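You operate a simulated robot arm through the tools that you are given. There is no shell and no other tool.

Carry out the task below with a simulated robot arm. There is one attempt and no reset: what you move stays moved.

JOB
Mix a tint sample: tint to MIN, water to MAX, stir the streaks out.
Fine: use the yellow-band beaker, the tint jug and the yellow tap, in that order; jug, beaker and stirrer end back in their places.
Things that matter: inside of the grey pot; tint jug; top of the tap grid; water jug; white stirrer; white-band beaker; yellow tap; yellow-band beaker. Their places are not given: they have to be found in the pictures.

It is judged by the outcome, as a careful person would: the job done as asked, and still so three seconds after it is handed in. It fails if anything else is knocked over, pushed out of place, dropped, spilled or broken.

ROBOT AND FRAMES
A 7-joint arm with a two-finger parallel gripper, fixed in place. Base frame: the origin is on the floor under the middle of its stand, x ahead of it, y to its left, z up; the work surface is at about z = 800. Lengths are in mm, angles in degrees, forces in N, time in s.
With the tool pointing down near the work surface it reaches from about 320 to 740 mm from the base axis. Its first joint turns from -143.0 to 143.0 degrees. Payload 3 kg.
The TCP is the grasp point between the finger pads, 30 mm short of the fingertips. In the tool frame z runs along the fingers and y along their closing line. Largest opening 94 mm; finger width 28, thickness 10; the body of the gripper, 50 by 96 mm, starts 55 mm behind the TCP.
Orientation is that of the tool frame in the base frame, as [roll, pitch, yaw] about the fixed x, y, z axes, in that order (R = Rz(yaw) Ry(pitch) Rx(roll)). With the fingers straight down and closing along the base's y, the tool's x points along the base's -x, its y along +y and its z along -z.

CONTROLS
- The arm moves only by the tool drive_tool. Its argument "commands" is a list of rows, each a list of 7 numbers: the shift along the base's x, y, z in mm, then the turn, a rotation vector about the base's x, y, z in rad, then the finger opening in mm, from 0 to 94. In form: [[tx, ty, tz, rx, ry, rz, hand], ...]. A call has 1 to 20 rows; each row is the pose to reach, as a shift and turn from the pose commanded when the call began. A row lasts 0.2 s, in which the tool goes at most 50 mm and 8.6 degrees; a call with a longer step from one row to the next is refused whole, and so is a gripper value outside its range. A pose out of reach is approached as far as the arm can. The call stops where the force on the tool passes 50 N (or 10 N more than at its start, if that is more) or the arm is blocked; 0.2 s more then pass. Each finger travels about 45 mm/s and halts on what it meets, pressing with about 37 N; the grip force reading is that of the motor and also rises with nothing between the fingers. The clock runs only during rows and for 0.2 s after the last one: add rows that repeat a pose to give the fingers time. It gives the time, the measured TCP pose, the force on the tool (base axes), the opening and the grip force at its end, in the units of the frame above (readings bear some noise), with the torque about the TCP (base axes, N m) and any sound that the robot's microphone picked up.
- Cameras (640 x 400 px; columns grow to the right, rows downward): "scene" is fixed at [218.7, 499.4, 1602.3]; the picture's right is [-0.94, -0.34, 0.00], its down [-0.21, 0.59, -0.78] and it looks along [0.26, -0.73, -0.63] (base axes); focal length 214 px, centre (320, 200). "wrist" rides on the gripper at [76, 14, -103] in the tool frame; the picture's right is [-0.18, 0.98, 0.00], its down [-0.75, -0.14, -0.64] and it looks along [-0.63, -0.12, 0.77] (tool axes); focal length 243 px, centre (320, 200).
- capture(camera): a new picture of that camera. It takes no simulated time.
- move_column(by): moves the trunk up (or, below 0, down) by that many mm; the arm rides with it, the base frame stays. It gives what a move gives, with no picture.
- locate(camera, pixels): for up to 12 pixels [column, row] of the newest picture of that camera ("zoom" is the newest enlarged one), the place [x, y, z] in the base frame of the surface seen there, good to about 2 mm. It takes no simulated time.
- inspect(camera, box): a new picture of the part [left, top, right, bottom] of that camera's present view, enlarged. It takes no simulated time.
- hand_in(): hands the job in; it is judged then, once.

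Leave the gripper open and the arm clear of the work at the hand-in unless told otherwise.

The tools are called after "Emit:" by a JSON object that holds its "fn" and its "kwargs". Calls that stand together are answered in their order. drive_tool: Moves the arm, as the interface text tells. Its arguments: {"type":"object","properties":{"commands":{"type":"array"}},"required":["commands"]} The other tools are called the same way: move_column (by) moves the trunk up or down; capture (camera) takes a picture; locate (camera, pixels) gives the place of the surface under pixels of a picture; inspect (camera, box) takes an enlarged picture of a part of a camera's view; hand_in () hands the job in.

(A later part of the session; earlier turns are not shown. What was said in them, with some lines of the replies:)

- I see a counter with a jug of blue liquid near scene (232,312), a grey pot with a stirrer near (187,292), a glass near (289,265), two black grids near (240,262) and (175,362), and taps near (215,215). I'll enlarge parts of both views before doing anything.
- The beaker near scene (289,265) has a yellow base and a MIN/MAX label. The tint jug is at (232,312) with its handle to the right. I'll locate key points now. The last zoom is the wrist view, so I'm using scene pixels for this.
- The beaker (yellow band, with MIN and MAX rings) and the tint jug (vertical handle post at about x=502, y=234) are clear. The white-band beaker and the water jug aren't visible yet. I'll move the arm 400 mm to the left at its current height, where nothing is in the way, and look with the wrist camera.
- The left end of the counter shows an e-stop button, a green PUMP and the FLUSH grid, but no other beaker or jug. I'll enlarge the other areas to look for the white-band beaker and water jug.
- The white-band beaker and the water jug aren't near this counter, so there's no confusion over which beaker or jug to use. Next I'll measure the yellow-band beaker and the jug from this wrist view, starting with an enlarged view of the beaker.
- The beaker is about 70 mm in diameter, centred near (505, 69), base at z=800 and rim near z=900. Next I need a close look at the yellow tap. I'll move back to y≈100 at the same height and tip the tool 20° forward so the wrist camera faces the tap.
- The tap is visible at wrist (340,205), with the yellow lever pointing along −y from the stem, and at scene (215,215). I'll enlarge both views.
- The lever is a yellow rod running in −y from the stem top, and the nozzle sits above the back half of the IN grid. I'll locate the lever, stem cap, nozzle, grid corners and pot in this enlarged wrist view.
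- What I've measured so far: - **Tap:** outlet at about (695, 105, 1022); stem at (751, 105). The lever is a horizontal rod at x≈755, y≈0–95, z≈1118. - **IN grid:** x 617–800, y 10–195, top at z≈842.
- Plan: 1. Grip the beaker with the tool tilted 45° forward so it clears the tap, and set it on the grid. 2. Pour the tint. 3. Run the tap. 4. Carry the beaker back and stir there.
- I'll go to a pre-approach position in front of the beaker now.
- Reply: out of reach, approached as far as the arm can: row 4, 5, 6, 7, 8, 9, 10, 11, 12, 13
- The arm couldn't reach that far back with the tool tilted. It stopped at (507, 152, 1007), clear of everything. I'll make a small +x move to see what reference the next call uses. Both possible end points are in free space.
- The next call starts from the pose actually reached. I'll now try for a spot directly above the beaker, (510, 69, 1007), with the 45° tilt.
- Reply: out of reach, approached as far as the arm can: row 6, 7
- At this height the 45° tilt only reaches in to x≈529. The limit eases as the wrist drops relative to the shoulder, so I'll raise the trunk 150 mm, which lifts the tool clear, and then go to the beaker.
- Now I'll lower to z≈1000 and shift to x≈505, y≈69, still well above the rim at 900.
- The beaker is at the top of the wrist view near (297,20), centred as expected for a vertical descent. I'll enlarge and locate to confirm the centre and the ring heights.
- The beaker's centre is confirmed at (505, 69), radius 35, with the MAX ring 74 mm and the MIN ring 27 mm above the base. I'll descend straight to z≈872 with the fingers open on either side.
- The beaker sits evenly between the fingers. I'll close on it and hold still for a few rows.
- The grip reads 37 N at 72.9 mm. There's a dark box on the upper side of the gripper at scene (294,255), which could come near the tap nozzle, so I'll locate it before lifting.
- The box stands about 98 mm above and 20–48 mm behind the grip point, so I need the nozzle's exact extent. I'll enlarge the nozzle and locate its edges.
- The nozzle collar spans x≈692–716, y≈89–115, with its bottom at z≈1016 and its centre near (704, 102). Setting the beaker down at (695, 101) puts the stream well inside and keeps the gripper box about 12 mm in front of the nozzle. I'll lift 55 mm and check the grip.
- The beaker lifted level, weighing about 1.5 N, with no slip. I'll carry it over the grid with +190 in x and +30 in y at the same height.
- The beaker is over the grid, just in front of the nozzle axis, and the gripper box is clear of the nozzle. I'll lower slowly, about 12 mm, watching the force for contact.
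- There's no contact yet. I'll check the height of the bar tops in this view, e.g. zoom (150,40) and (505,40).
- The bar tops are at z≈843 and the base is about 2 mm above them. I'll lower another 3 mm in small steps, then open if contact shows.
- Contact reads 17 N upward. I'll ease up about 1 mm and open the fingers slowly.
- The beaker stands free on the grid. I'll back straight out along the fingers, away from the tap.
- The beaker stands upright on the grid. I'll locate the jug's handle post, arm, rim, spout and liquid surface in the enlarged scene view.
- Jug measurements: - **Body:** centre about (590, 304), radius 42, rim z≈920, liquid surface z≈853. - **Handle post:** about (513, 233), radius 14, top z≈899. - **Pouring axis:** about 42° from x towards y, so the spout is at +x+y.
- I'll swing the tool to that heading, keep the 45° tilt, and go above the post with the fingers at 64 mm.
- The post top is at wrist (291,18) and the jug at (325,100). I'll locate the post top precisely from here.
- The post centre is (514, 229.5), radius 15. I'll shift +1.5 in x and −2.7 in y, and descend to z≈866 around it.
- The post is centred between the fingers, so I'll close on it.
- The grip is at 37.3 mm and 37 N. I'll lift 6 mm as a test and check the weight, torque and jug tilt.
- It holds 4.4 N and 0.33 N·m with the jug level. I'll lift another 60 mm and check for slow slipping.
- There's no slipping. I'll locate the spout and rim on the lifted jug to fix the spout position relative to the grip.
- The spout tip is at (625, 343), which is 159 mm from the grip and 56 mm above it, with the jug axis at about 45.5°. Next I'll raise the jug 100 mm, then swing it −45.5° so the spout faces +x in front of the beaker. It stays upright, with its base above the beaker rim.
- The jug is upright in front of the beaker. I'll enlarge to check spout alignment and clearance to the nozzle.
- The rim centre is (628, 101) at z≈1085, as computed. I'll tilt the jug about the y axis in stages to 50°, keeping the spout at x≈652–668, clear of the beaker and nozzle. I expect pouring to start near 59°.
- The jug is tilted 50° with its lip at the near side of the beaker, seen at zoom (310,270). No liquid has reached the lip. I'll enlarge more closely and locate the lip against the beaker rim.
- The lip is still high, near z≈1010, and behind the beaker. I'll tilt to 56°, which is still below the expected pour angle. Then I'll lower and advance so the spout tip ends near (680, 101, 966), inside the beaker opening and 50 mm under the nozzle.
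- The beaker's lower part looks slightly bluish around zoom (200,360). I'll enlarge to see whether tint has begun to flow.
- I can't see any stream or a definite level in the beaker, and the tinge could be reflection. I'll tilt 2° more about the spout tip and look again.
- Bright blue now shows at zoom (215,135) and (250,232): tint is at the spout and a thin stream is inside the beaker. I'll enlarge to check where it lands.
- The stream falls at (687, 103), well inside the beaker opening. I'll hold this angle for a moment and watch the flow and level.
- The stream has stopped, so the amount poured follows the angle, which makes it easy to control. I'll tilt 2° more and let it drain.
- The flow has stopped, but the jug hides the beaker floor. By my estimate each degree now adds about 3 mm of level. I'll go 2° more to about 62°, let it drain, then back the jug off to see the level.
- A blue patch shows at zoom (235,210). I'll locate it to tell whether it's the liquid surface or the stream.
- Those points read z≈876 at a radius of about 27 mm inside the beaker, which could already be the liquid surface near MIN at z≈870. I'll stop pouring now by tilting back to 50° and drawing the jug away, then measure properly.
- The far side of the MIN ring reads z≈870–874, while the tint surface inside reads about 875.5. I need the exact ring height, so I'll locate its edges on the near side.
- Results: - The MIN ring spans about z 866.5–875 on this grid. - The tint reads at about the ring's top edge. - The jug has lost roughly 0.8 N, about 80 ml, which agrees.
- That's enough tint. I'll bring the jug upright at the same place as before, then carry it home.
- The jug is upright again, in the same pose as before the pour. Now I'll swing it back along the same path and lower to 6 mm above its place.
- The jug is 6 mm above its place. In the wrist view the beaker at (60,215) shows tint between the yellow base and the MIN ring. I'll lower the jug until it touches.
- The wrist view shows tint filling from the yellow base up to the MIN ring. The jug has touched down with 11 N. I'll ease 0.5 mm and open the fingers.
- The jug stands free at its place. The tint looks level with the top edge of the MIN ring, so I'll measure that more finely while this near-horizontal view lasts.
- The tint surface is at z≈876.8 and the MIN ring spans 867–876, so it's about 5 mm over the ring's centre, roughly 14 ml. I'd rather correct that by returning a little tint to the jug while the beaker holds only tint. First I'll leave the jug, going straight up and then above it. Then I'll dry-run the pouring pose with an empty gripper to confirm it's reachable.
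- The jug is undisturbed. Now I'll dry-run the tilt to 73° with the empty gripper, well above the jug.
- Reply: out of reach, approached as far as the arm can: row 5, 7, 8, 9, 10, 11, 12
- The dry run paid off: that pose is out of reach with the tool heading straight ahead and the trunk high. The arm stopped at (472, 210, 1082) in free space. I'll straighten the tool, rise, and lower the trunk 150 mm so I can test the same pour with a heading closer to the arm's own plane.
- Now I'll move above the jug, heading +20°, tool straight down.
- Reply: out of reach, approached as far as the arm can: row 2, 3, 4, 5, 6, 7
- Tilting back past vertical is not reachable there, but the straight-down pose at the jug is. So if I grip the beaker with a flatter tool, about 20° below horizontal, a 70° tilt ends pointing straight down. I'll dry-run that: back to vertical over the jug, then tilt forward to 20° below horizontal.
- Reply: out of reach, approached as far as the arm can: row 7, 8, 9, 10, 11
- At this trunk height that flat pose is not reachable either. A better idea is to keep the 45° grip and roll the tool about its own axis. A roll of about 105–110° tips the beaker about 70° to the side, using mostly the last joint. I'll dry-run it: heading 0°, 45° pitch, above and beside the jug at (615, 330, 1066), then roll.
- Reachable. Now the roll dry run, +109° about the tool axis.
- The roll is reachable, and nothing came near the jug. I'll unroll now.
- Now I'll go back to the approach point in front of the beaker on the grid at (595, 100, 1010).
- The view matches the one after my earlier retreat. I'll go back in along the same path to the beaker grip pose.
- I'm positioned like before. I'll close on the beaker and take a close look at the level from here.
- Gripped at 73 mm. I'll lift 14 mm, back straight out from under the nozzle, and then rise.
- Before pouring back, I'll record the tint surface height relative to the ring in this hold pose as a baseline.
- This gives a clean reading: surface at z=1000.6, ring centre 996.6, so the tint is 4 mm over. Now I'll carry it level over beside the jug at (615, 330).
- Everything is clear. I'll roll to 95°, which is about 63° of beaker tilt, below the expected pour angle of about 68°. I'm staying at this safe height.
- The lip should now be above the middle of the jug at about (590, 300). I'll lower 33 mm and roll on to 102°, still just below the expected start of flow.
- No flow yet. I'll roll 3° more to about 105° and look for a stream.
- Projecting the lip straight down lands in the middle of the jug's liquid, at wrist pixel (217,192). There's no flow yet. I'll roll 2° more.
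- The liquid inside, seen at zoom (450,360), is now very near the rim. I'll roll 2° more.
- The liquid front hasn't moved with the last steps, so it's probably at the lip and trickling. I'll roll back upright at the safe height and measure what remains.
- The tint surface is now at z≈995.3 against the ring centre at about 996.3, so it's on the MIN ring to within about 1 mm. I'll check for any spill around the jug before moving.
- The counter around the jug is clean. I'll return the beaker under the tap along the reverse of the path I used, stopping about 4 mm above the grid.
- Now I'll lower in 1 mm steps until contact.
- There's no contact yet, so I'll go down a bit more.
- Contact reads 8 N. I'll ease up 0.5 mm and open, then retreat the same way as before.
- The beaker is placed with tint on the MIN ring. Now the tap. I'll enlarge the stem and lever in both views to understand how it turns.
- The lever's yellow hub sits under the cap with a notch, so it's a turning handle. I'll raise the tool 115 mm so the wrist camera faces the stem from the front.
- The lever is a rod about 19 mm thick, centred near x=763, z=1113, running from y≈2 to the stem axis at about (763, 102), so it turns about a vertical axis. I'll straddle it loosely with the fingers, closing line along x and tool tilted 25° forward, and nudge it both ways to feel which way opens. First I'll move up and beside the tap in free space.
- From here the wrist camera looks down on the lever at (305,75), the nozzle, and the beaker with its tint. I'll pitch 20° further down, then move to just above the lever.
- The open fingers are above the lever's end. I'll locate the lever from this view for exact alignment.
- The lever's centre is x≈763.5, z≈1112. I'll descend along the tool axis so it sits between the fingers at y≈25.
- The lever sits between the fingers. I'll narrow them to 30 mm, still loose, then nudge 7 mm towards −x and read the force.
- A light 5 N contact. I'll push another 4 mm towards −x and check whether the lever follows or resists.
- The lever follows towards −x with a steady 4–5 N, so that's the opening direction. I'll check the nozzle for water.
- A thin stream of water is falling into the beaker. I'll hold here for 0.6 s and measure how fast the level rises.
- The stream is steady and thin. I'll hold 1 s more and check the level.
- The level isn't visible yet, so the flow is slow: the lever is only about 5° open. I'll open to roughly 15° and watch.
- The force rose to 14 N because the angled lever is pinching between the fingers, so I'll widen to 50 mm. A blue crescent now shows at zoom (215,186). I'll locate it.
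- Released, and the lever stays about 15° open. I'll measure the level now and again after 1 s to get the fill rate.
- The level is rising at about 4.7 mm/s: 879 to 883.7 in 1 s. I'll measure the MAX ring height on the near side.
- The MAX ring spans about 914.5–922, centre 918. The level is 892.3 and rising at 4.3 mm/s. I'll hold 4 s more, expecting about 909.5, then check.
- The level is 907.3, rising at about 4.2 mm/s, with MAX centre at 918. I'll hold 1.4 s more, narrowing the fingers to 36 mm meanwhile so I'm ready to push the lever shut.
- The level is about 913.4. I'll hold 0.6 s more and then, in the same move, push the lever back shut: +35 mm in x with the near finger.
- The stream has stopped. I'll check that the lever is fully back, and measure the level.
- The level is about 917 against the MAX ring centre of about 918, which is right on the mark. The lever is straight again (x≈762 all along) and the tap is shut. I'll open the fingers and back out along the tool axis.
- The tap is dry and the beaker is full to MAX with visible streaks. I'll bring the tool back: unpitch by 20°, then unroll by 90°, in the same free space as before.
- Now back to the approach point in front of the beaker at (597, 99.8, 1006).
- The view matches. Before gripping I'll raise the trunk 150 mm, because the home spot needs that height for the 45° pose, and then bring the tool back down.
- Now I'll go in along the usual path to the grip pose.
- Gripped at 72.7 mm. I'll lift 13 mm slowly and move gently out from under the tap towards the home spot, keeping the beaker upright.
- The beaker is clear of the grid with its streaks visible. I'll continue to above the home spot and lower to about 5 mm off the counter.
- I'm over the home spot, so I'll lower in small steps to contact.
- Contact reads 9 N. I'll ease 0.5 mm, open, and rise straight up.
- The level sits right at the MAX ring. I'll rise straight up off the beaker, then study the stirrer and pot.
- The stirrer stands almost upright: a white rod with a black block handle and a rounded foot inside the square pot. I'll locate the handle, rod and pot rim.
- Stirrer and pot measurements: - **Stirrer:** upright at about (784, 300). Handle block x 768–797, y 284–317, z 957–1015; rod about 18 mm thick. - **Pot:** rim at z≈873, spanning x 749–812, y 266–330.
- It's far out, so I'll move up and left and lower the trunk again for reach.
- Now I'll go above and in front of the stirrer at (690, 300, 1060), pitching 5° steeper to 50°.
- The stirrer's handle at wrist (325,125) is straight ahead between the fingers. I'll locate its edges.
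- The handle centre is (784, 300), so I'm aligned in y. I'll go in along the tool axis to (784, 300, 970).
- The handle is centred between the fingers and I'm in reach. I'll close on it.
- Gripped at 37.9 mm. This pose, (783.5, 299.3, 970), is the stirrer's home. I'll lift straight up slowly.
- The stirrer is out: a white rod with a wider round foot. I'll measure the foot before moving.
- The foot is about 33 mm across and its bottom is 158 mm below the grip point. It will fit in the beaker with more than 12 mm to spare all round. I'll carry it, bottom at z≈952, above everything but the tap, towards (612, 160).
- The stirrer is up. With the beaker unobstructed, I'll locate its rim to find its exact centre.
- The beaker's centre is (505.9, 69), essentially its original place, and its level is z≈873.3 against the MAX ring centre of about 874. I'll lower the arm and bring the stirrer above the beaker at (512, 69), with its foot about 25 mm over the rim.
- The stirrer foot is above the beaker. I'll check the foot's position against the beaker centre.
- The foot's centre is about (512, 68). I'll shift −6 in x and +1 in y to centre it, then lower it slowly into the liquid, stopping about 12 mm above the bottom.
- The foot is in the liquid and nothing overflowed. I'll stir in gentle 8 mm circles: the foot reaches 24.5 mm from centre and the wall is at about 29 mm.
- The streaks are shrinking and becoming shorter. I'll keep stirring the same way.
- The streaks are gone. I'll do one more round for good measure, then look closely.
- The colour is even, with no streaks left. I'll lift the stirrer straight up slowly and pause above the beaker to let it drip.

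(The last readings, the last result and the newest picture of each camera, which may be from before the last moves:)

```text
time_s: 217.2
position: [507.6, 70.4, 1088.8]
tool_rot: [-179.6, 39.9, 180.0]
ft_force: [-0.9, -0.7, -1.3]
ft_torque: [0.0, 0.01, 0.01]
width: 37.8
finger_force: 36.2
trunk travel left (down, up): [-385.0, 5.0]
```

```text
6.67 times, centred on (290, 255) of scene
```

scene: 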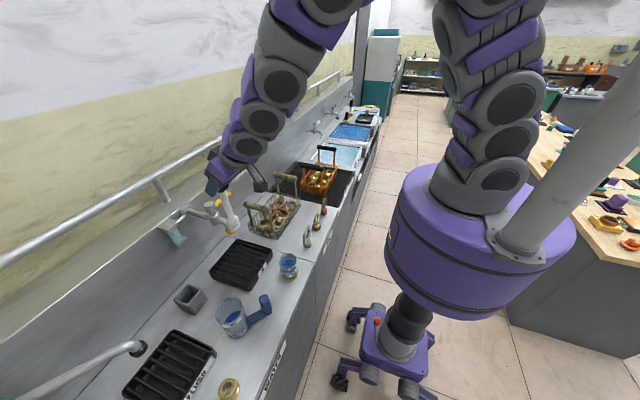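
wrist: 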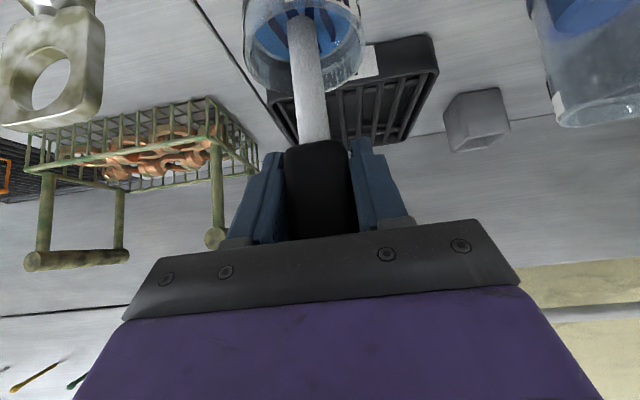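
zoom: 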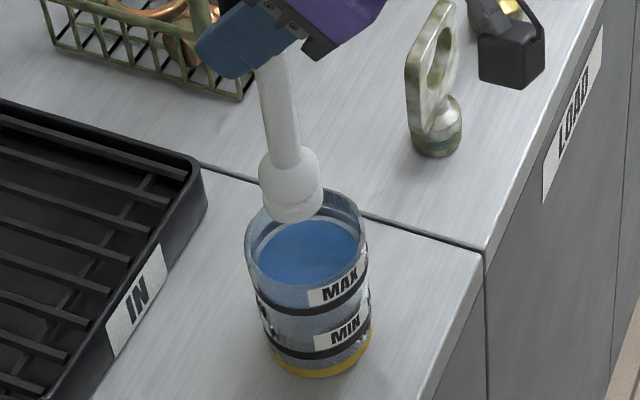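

The liquid is even in colour and the stirrer is not dripping. I'll retrace the route: to (612, 160) and up to z≈1295, then lower the trunk 185 mm.

Emit:
{"fn": "drive_tool", "kwargs": {"commands": [[6, 5, 5, 0, 0, 0, 15], [18, 15, 12, 0, 0, 0, 15], [34, 29, 18, 0, 0, 0, 15], [52, 45, 22, 0, 0, 0, 15], [70, 60, 26, 0, 0, 0, 15], [86, 75, 36, 0, 0, 0, 15], [98, 85, 52, 0, 0, 0, 15], [104, 90, 75, 0, 0, 0, 15], [104, 90, 105, 0, 0, 0, 15], [104, 90, 140, 0, 0, 0, 15], [104, 90, 172, 0, 0, 0, 15], [104, 90, 196, 0, 0, 0, 15], [104, 90, 206, 0, 0, 0, 15], [104, 90, 206, 0, 0, 0, 15]]}}

Emit:
{"fn": "move_column", "kwargs": {"by": -185}}

Emit:
{"fn": "capture", "kwargs": {"camera": "scene"}}

```text
time_s: 220.2
position: [612.1, 160.1, 1295.3]
tool_rot: [-179.8, 39.9, 179.9]
ft_force: [0.4, 0.3, -0.5]
ft_torque: [0.02, 0.0, 0.0]
width: 37.6
finger_force: 37.4
trunk travel left (down, up): [-385.0, 5.0]
```

```text
time_s: 222.3
position: [611.5, 158.7, 1110.9]
tool_rot: [-179.7, 39.9, 179.9]
ft_force: [0.5, -0.3, -0.8]
ft_torque: [0.02, 0.01, 0.02]
width: 37.7
finger_force: 37.4
trunk travel left (down, up): [-200.0, 190.0]
```

```text
taken
```

scene: 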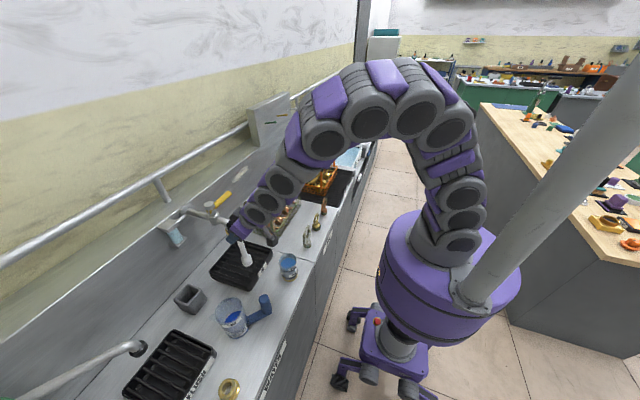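

Now to above the pot: +171.5 in x and +140.3 in y at the same height.

Emit:
{"fn": "drive_tool", "kwargs": {"commands": [[5, 4, 0, 0, 0, 0, 15], [16, 12, 0, 0, 0, 0, 15], [31, 25, 0, 0, 0, 0, 15], [49, 40, 0, 0, 0, 0, 15], [68, 56, 0, 0, 0, 0, 15], [87, 72, 0, 0, 0, 0, 15], [106, 88, 0, 0, 0, 0, 15], [124, 103, 0, 0, 0, 0, 15], [141, 117, 0, 0, 0, 0, 15], [155, 128, 0, 0, 0, 0, 15], [165.5, 136, 0, 0, 0, 0, 15], [171.5, 140.3, 0, 0, 0, 0, 15], [171.5, 140.3, 0, 0, 0, 0, 15]]}}

Emit:
{"fn": "inspect", "kwargs": {"camera": "scene", "box": [155, 245, 215, 305]}}

Emit:
{"fn": "capture", "kwargs": {"camera": "wrist"}}

```text
time_s: 225.1
position: [784.5, 299.3, 1109.9]
tool_rot: [-179.6, 40.0, 179.8]
ft_force: [0.2, -0.2, -0.9]
ft_torque: [-0.03, -0.02, -0.02]
width: 37.6
finger_force: 37.3
trunk travel left (down, up): [-200.0, 190.0]
```

```text
6.67 times, centred on (185, 275) of scene
```

zoom: 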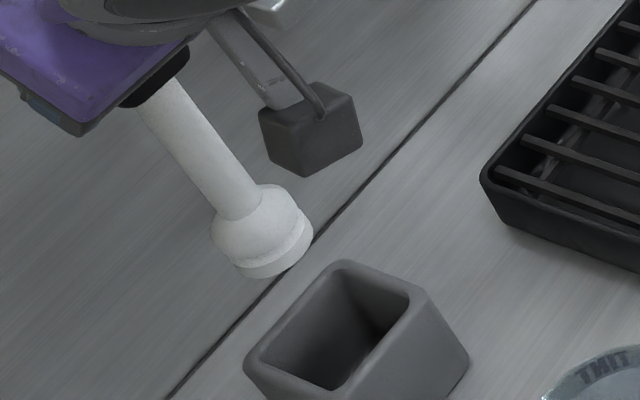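

```text
taken
```

wrist: 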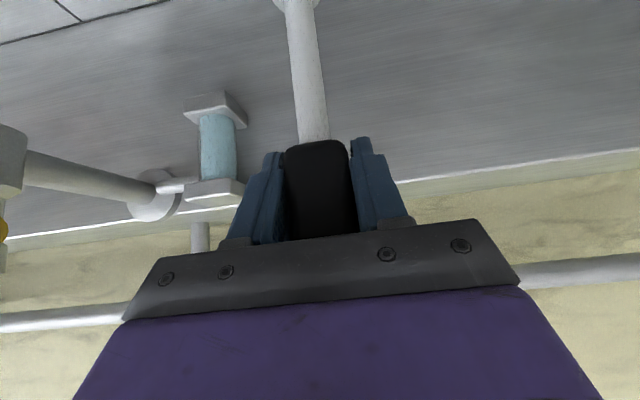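

The wrist view matches the one taken when I first lifted the stirrer. I'll confirm the foot's position over the pot.

Emit:
{"fn": "locate", "kwargs": {"camera": "zoom", "pixels": [[218, 240], [236, 268], [265, 277], [303, 250], [309, 225], [255, 235], [345, 265], [425, 300], [350, 380], [250, 365], [340, 320], [200, 140]]}}

```text
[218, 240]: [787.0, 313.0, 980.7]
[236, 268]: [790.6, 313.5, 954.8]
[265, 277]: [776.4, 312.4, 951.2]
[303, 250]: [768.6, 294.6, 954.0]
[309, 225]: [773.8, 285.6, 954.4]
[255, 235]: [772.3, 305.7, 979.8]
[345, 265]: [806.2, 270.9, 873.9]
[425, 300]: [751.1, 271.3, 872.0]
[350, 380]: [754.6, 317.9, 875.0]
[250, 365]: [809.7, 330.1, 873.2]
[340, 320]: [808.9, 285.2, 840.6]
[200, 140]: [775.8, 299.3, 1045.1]
```

The foot is centred at (784.5, 299) over the pot opening. I'll lower it straight in, slowing near the bottom.

Emit:
{"fn": "drive_tool", "kwargs": {"commands": [[-0.7, 0, -8, 0, 0, 0, 15], [-0.7, 0, -20, 0, 0, 0, 15], [-0.7, 0, -34, 0, 0, 0, 15], [-0.7, 0, -48, 0, 0, 0, 15], [-0.7, 0, -62, 0, 0, 0, 15], [-0.7, 0, -76, 0, 0, 0, 15], [-0.7, 0, -90, 0, 0, 0, 15], [-0.7, 0, -102, 0, 0, 0, 15], [-0.7, 0, -113, 0, 0, 0, 15], [-0.7, 0, -122, 0, 0, 0, 15], [-0.7, 0, -129, 0, 0, 0, 15], [-0.7, 0, -134, 0, 0, 0, 15], [-0.7, 0, -137, 0, 0, 0, 15], [-0.7, 0, -137, 0, 0, 0, 15]]}}

Emit:
{"fn": "inspect", "kwargs": {"camera": "scene", "box": [150, 245, 230, 315]}}

```text
time_s: 228.1
position: [782.8, 299.1, 972.4]
tool_rot: [-179.7, 39.9, 179.9]
ft_force: [-0.2, 1.0, -1.3]
ft_torque: [0.02, 0.04, 0.01]
width: 37.5
finger_force: 37.1
trunk travel left (down, up): [-200.0, 190.0]
```

```text
5.71 times, centred on (190, 280) of scene
```

zoom: 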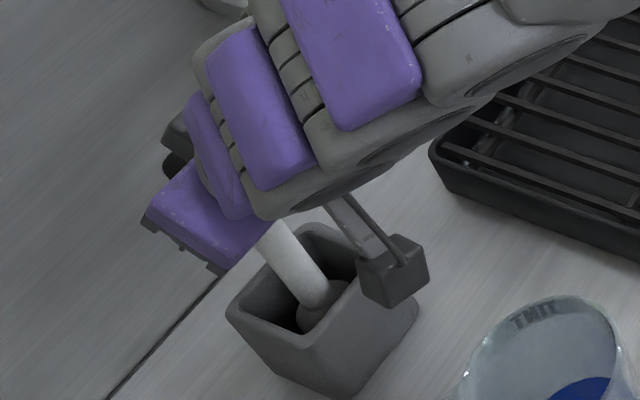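

Now the last 3 mm in small steps until it rests on the pot floor.

Emit:
{"fn": "drive_tool", "kwargs": {"commands": [[0, 0, -1, 0, 0, 0, 15], [0, 0, -2, 0, 0, 0, 15], [0, 0, -3, 0, 0, 0, 15], [0, 0, -3, 0, 0, 0, 15]]}}

```text
time_s: 229.1
position: [783.2, 299.9, 970.5]
tool_rot: [-179.7, 39.9, 180.0]
ft_force: [-1.8, 0.4, 3.4]
ft_torque: [0.04, 0.05, -0.02]
width: 38.0
finger_force: 37.3
trunk travel left (down, up): [-200.0, 190.0]
```

It has touched the pot floor at 3.4 N. I'll open the fingers.

Emit:
{"fn": "drive_tool", "kwargs": {"commands": [[0, 0, 0, 0, 0, 0, 30], [0, 0, 0, 0, 0, 0, 38], [0, 0, 0, 0, 0, 0, 46], [0, 0, 0, 0, 0, 0, 55], [0, 0, 0, 0, 0, 0, 64], [0, 0, 0, 0, 0, 0, 64], [0, 0, 0, 0, 0, 0, 64]]}}

Emit:
{"fn": "capture", "kwargs": {"camera": "wrist"}}

```text
time_s: 230.7
position: [782.6, 299.4, 970.6]
tool_rot: [-179.6, 39.9, 179.9]
ft_force: [-0.4, 0.5, -0.9]
ft_torque: [0.0, -0.02, -0.03]
width: 64.1
finger_force: 0.0
trunk travel left (down, up): [-200.0, 190.0]
```

```text
taken
```

wrist: 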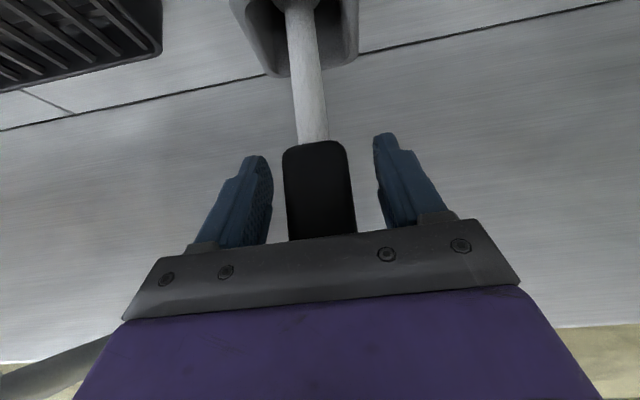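

The stirrer stands on its own, just as it was. I'll back out along the tool axis.

Emit:
{"fn": "drive_tool", "kwargs": {"commands": [[-4, 0, 4.5, 0, 0, 0, 64], [-11, 0, 13, 0, 0, 0, 64], [-22, 0, 26, 0, 0, 0, 64], [-34, 0, 40, 0, 0, 0, 64], [-46, 0, 55, 0, 0, 0, 64], [-58, 0, 69, 0, 0, 0, 64], [-70, 0, 83, 0, 0, 0, 64], [-85, 0, 95, 0, 0, 0, 64], [-100, 0, 105, 0, 0, 0, 64], [-100, 0, 105, 0, 0, 0, 64]]}}

Emit:
{"fn": "capture", "kwargs": {"camera": "wrist"}}

Emit:
{"fn": "inspect", "kwargs": {"camera": "scene", "box": [150, 245, 230, 315]}}

```text
time_s: 232.9
position: [683.1, 300.1, 1074.9]
tool_rot: [-179.7, 39.7, 179.8]
ft_force: [-0.5, -0.1, 0.9]
ft_torque: [0.01, 0.0, -0.01]
width: 64.1
finger_force: 0.1
trunk travel left (down, up): [-200.0, 190.0]
```

```text
taken
```

wrist: 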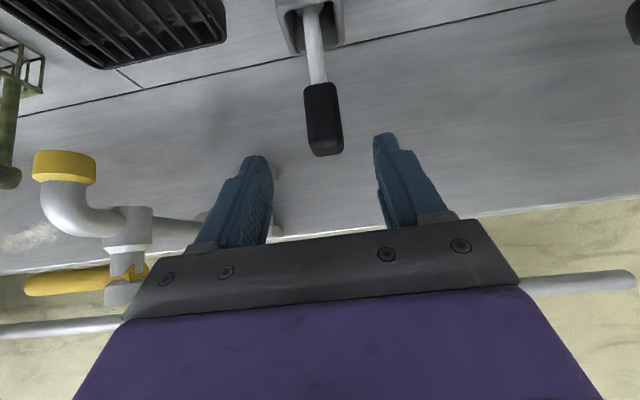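

```text
5.71 times, centred on (190, 280) of scene
```

zoom: 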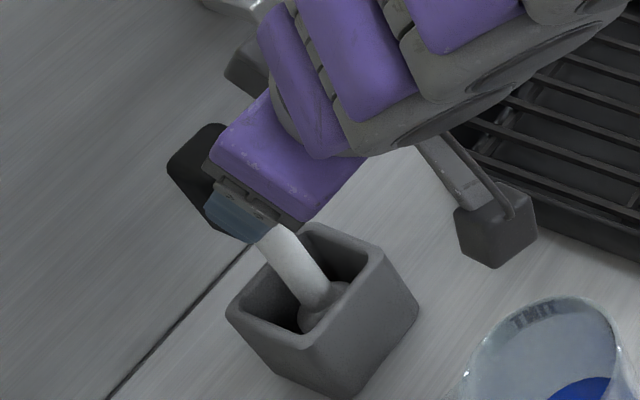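

The stirrer is back in the pot. I'll now raise the arm and go back to a clear spot near its starting pose, tool straight down, fingers open.

Emit:
{"fn": "drive_tool", "kwargs": {"commands": [[-5, -3, 15, 0, 0, 0, 64], [-15, -10, 35, 0, 0.04, 0, 64], [-28, -20, 58, 0, 0.1, 0, 64], [-42, -32, 82, 0, 0.17, 0, 64], [-58, -46, 105, 0, 0.24, 0, 64], [-76, -62, 125, 0, 0.31, 0, 70], [-94, -82, 140, 0, 0.38, 0, 76], [-112, -106, 150, 0, 0.45, 0, 82], [-130, -132, 157, 0, 0.52, 0, 88], [-146, -160, 162, 0, 0.59, 0, 94], [-160, -190, 165, 0, 0.65, 0, 94], [-172, -222, 166, 0, 0.69, 0, 94], [-182, -256, 166, 0, 0.7, 0, 94], [-190, -290, 166, 0, 0.7, 0, 94], [-196, -325, 166, 0, 0.7, 0, 94], [-200, -360, 166, 0, 0.7, 0, 94], [-200, -360, 166, 0, 0.7, 0, 94]]}}

Emit:
{"fn": "capture", "kwargs": {"camera": "scene"}}

Emit:
{"fn": "inspect", "kwargs": {"camera": "scene", "box": [140, 180, 320, 350]}}

```text
time_s: 236.5
position: [483.0, -62.3, 1241.8]
tool_rot: [-179.7, -0.2, 179.9]
ft_force: [0.5, 0.0, -0.2]
ft_torque: [0.04, -0.02, 0.01]
width: 93.9
finger_force: 0.0
trunk travel left (down, up): [-200.0, 190.0]
```

```text
taken
```

scene: 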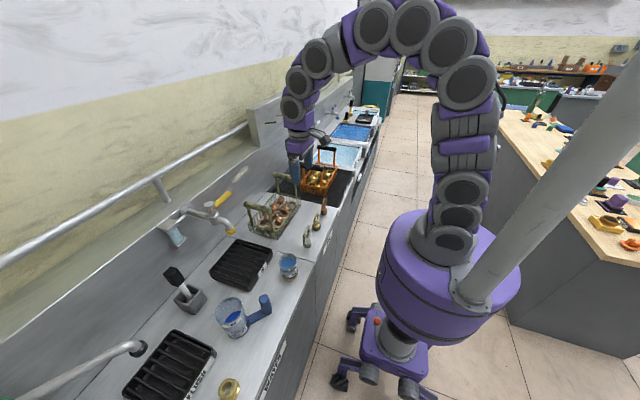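

```text
2.35 times, centred on (230, 265) of scene
```

zoom: 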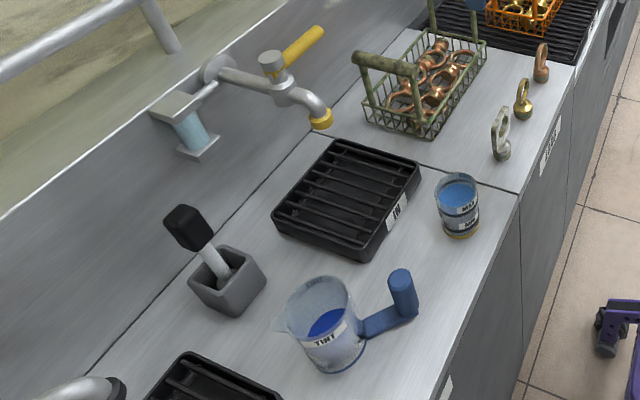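

Everything is in place, the tap is dry and the counter clean. I'll compare the jug, beaker and stirrer positions with the first measurements, and check the final level.

Emit:
{"fn": "locate", "kwargs": {"camera": "scene", "pixels": [[262, 312], [266, 300], [240, 262], [172, 276], [187, 290], [289, 272], [290, 277], [284, 275], [296, 272], [246, 322], [243, 312]]}}

Emit:
{"fn": "inspect", "kwargs": {"camera": "scene", "box": [266, 246, 312, 282]}}

Emit:
{"fn": "locate", "kwargs": {"camera": "zoom", "pixels": [[300, 200], [330, 170], [270, 180], [350, 180], [300, 150], [300, 278], [300, 291], [340, 270], [340, 286]]}}

Emit:
{"fn": "inspect", "kwargs": {"camera": "scene", "box": [200, 280, 280, 340]}}

```text
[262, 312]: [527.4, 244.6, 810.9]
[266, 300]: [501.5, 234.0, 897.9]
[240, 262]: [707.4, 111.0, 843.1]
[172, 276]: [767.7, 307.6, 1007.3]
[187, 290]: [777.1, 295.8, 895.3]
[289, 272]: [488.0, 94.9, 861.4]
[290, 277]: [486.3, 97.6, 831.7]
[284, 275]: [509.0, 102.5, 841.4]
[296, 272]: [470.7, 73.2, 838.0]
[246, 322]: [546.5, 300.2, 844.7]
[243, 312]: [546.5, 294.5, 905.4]
```

```text
11.11 times, centred on (289, 264) of scene
```

zoom: 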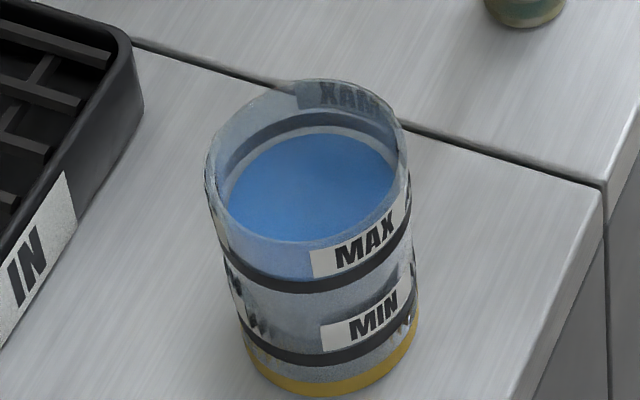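

```text
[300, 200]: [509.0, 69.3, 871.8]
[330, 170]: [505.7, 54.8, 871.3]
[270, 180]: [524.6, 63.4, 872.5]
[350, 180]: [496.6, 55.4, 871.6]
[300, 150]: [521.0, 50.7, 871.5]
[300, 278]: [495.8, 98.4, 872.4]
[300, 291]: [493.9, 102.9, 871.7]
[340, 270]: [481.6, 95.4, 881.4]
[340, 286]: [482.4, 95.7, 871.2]
```

```text
6.67 times, centred on (240, 310) of scene
```

zoom: 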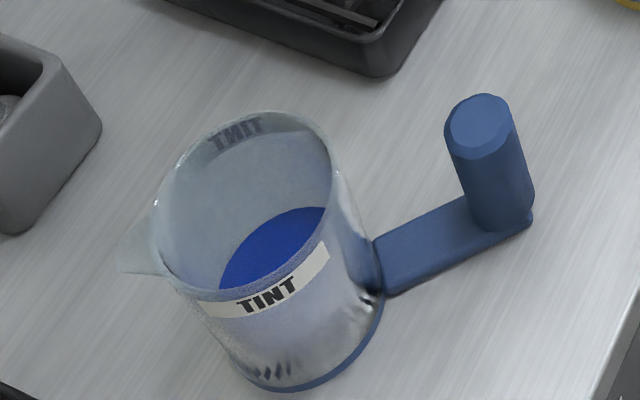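

The post and beaker are back within about 1 mm, and the level reads 871.8, on the MAX ring. The jug body looks slightly rotated about its post, so I'll measure its rim centre.

Emit:
{"fn": "inspect", "kwargs": {"camera": "scene", "box": [206, 290, 246, 320]}}

Emit:
{"fn": "locate", "kwargs": {"camera": "zoom", "pixels": [[190, 380], [235, 190], [300, 130], [420, 90], [500, 125], [540, 210], [530, 300], [180, 320], [105, 390], [210, 220], [440, 110], [430, 300]]}}

```text
13.33 times, centred on (226, 305) of scene
```

zoom: 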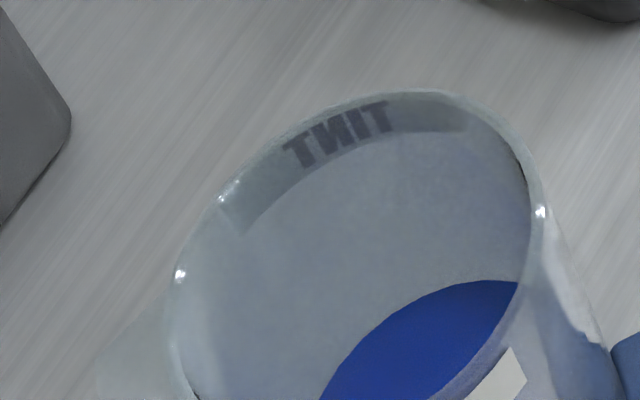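

```text
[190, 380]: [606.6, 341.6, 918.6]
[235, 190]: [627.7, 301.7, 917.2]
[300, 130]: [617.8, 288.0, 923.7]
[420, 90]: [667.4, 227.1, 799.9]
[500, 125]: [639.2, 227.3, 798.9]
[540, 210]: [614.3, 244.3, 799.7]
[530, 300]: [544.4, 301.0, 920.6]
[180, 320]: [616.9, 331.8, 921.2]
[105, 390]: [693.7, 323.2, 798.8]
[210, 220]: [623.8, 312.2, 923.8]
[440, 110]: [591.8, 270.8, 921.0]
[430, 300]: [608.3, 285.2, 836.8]
```

The jug is within about 5 mm of where it stood, and the beaker and stirrer are back in place. The mix is even and on MAX, the tap is shut, nothing is spilled, and the arm is clear with the gripper open. I'm handing in.

Emit:
{"fn": "hand_in", "kwargs": {}}

```text
The job is handed in.
```

I mixed the tint sample and handed it in. The tint is at MIN, the water at MAX, and no streaks are left.

- **Tint:** My first pour went about 4 mm over the MIN ring, so I poured the excess back into the jug. It ended about 1 mm below the ring's centre. I did all of this before adding any water.
- **Water:** The beaker filled from the yellow tap to about 1 mm below the centre of the MAX ring. The tap is shut again and not running.
- **Stirring:** I did this with the beaker back in its own place, because the tap nozzle is in the way over the grid. The colour is even.
- **Places:** The beaker and stirrer are back within about 1–2 mm of where they started. The jug's handle is back where it was, but the jug body turned slightly and sits about 5 mm from its original position.
- **Order:** I used the yellow-band beaker first, then the tint jug, then the yellow tap.

I saw no spills and nothing else out of place. I never saw the white-band beaker or the water jug from your list, and did not need them. The arm is back near its start position with the gripper open.
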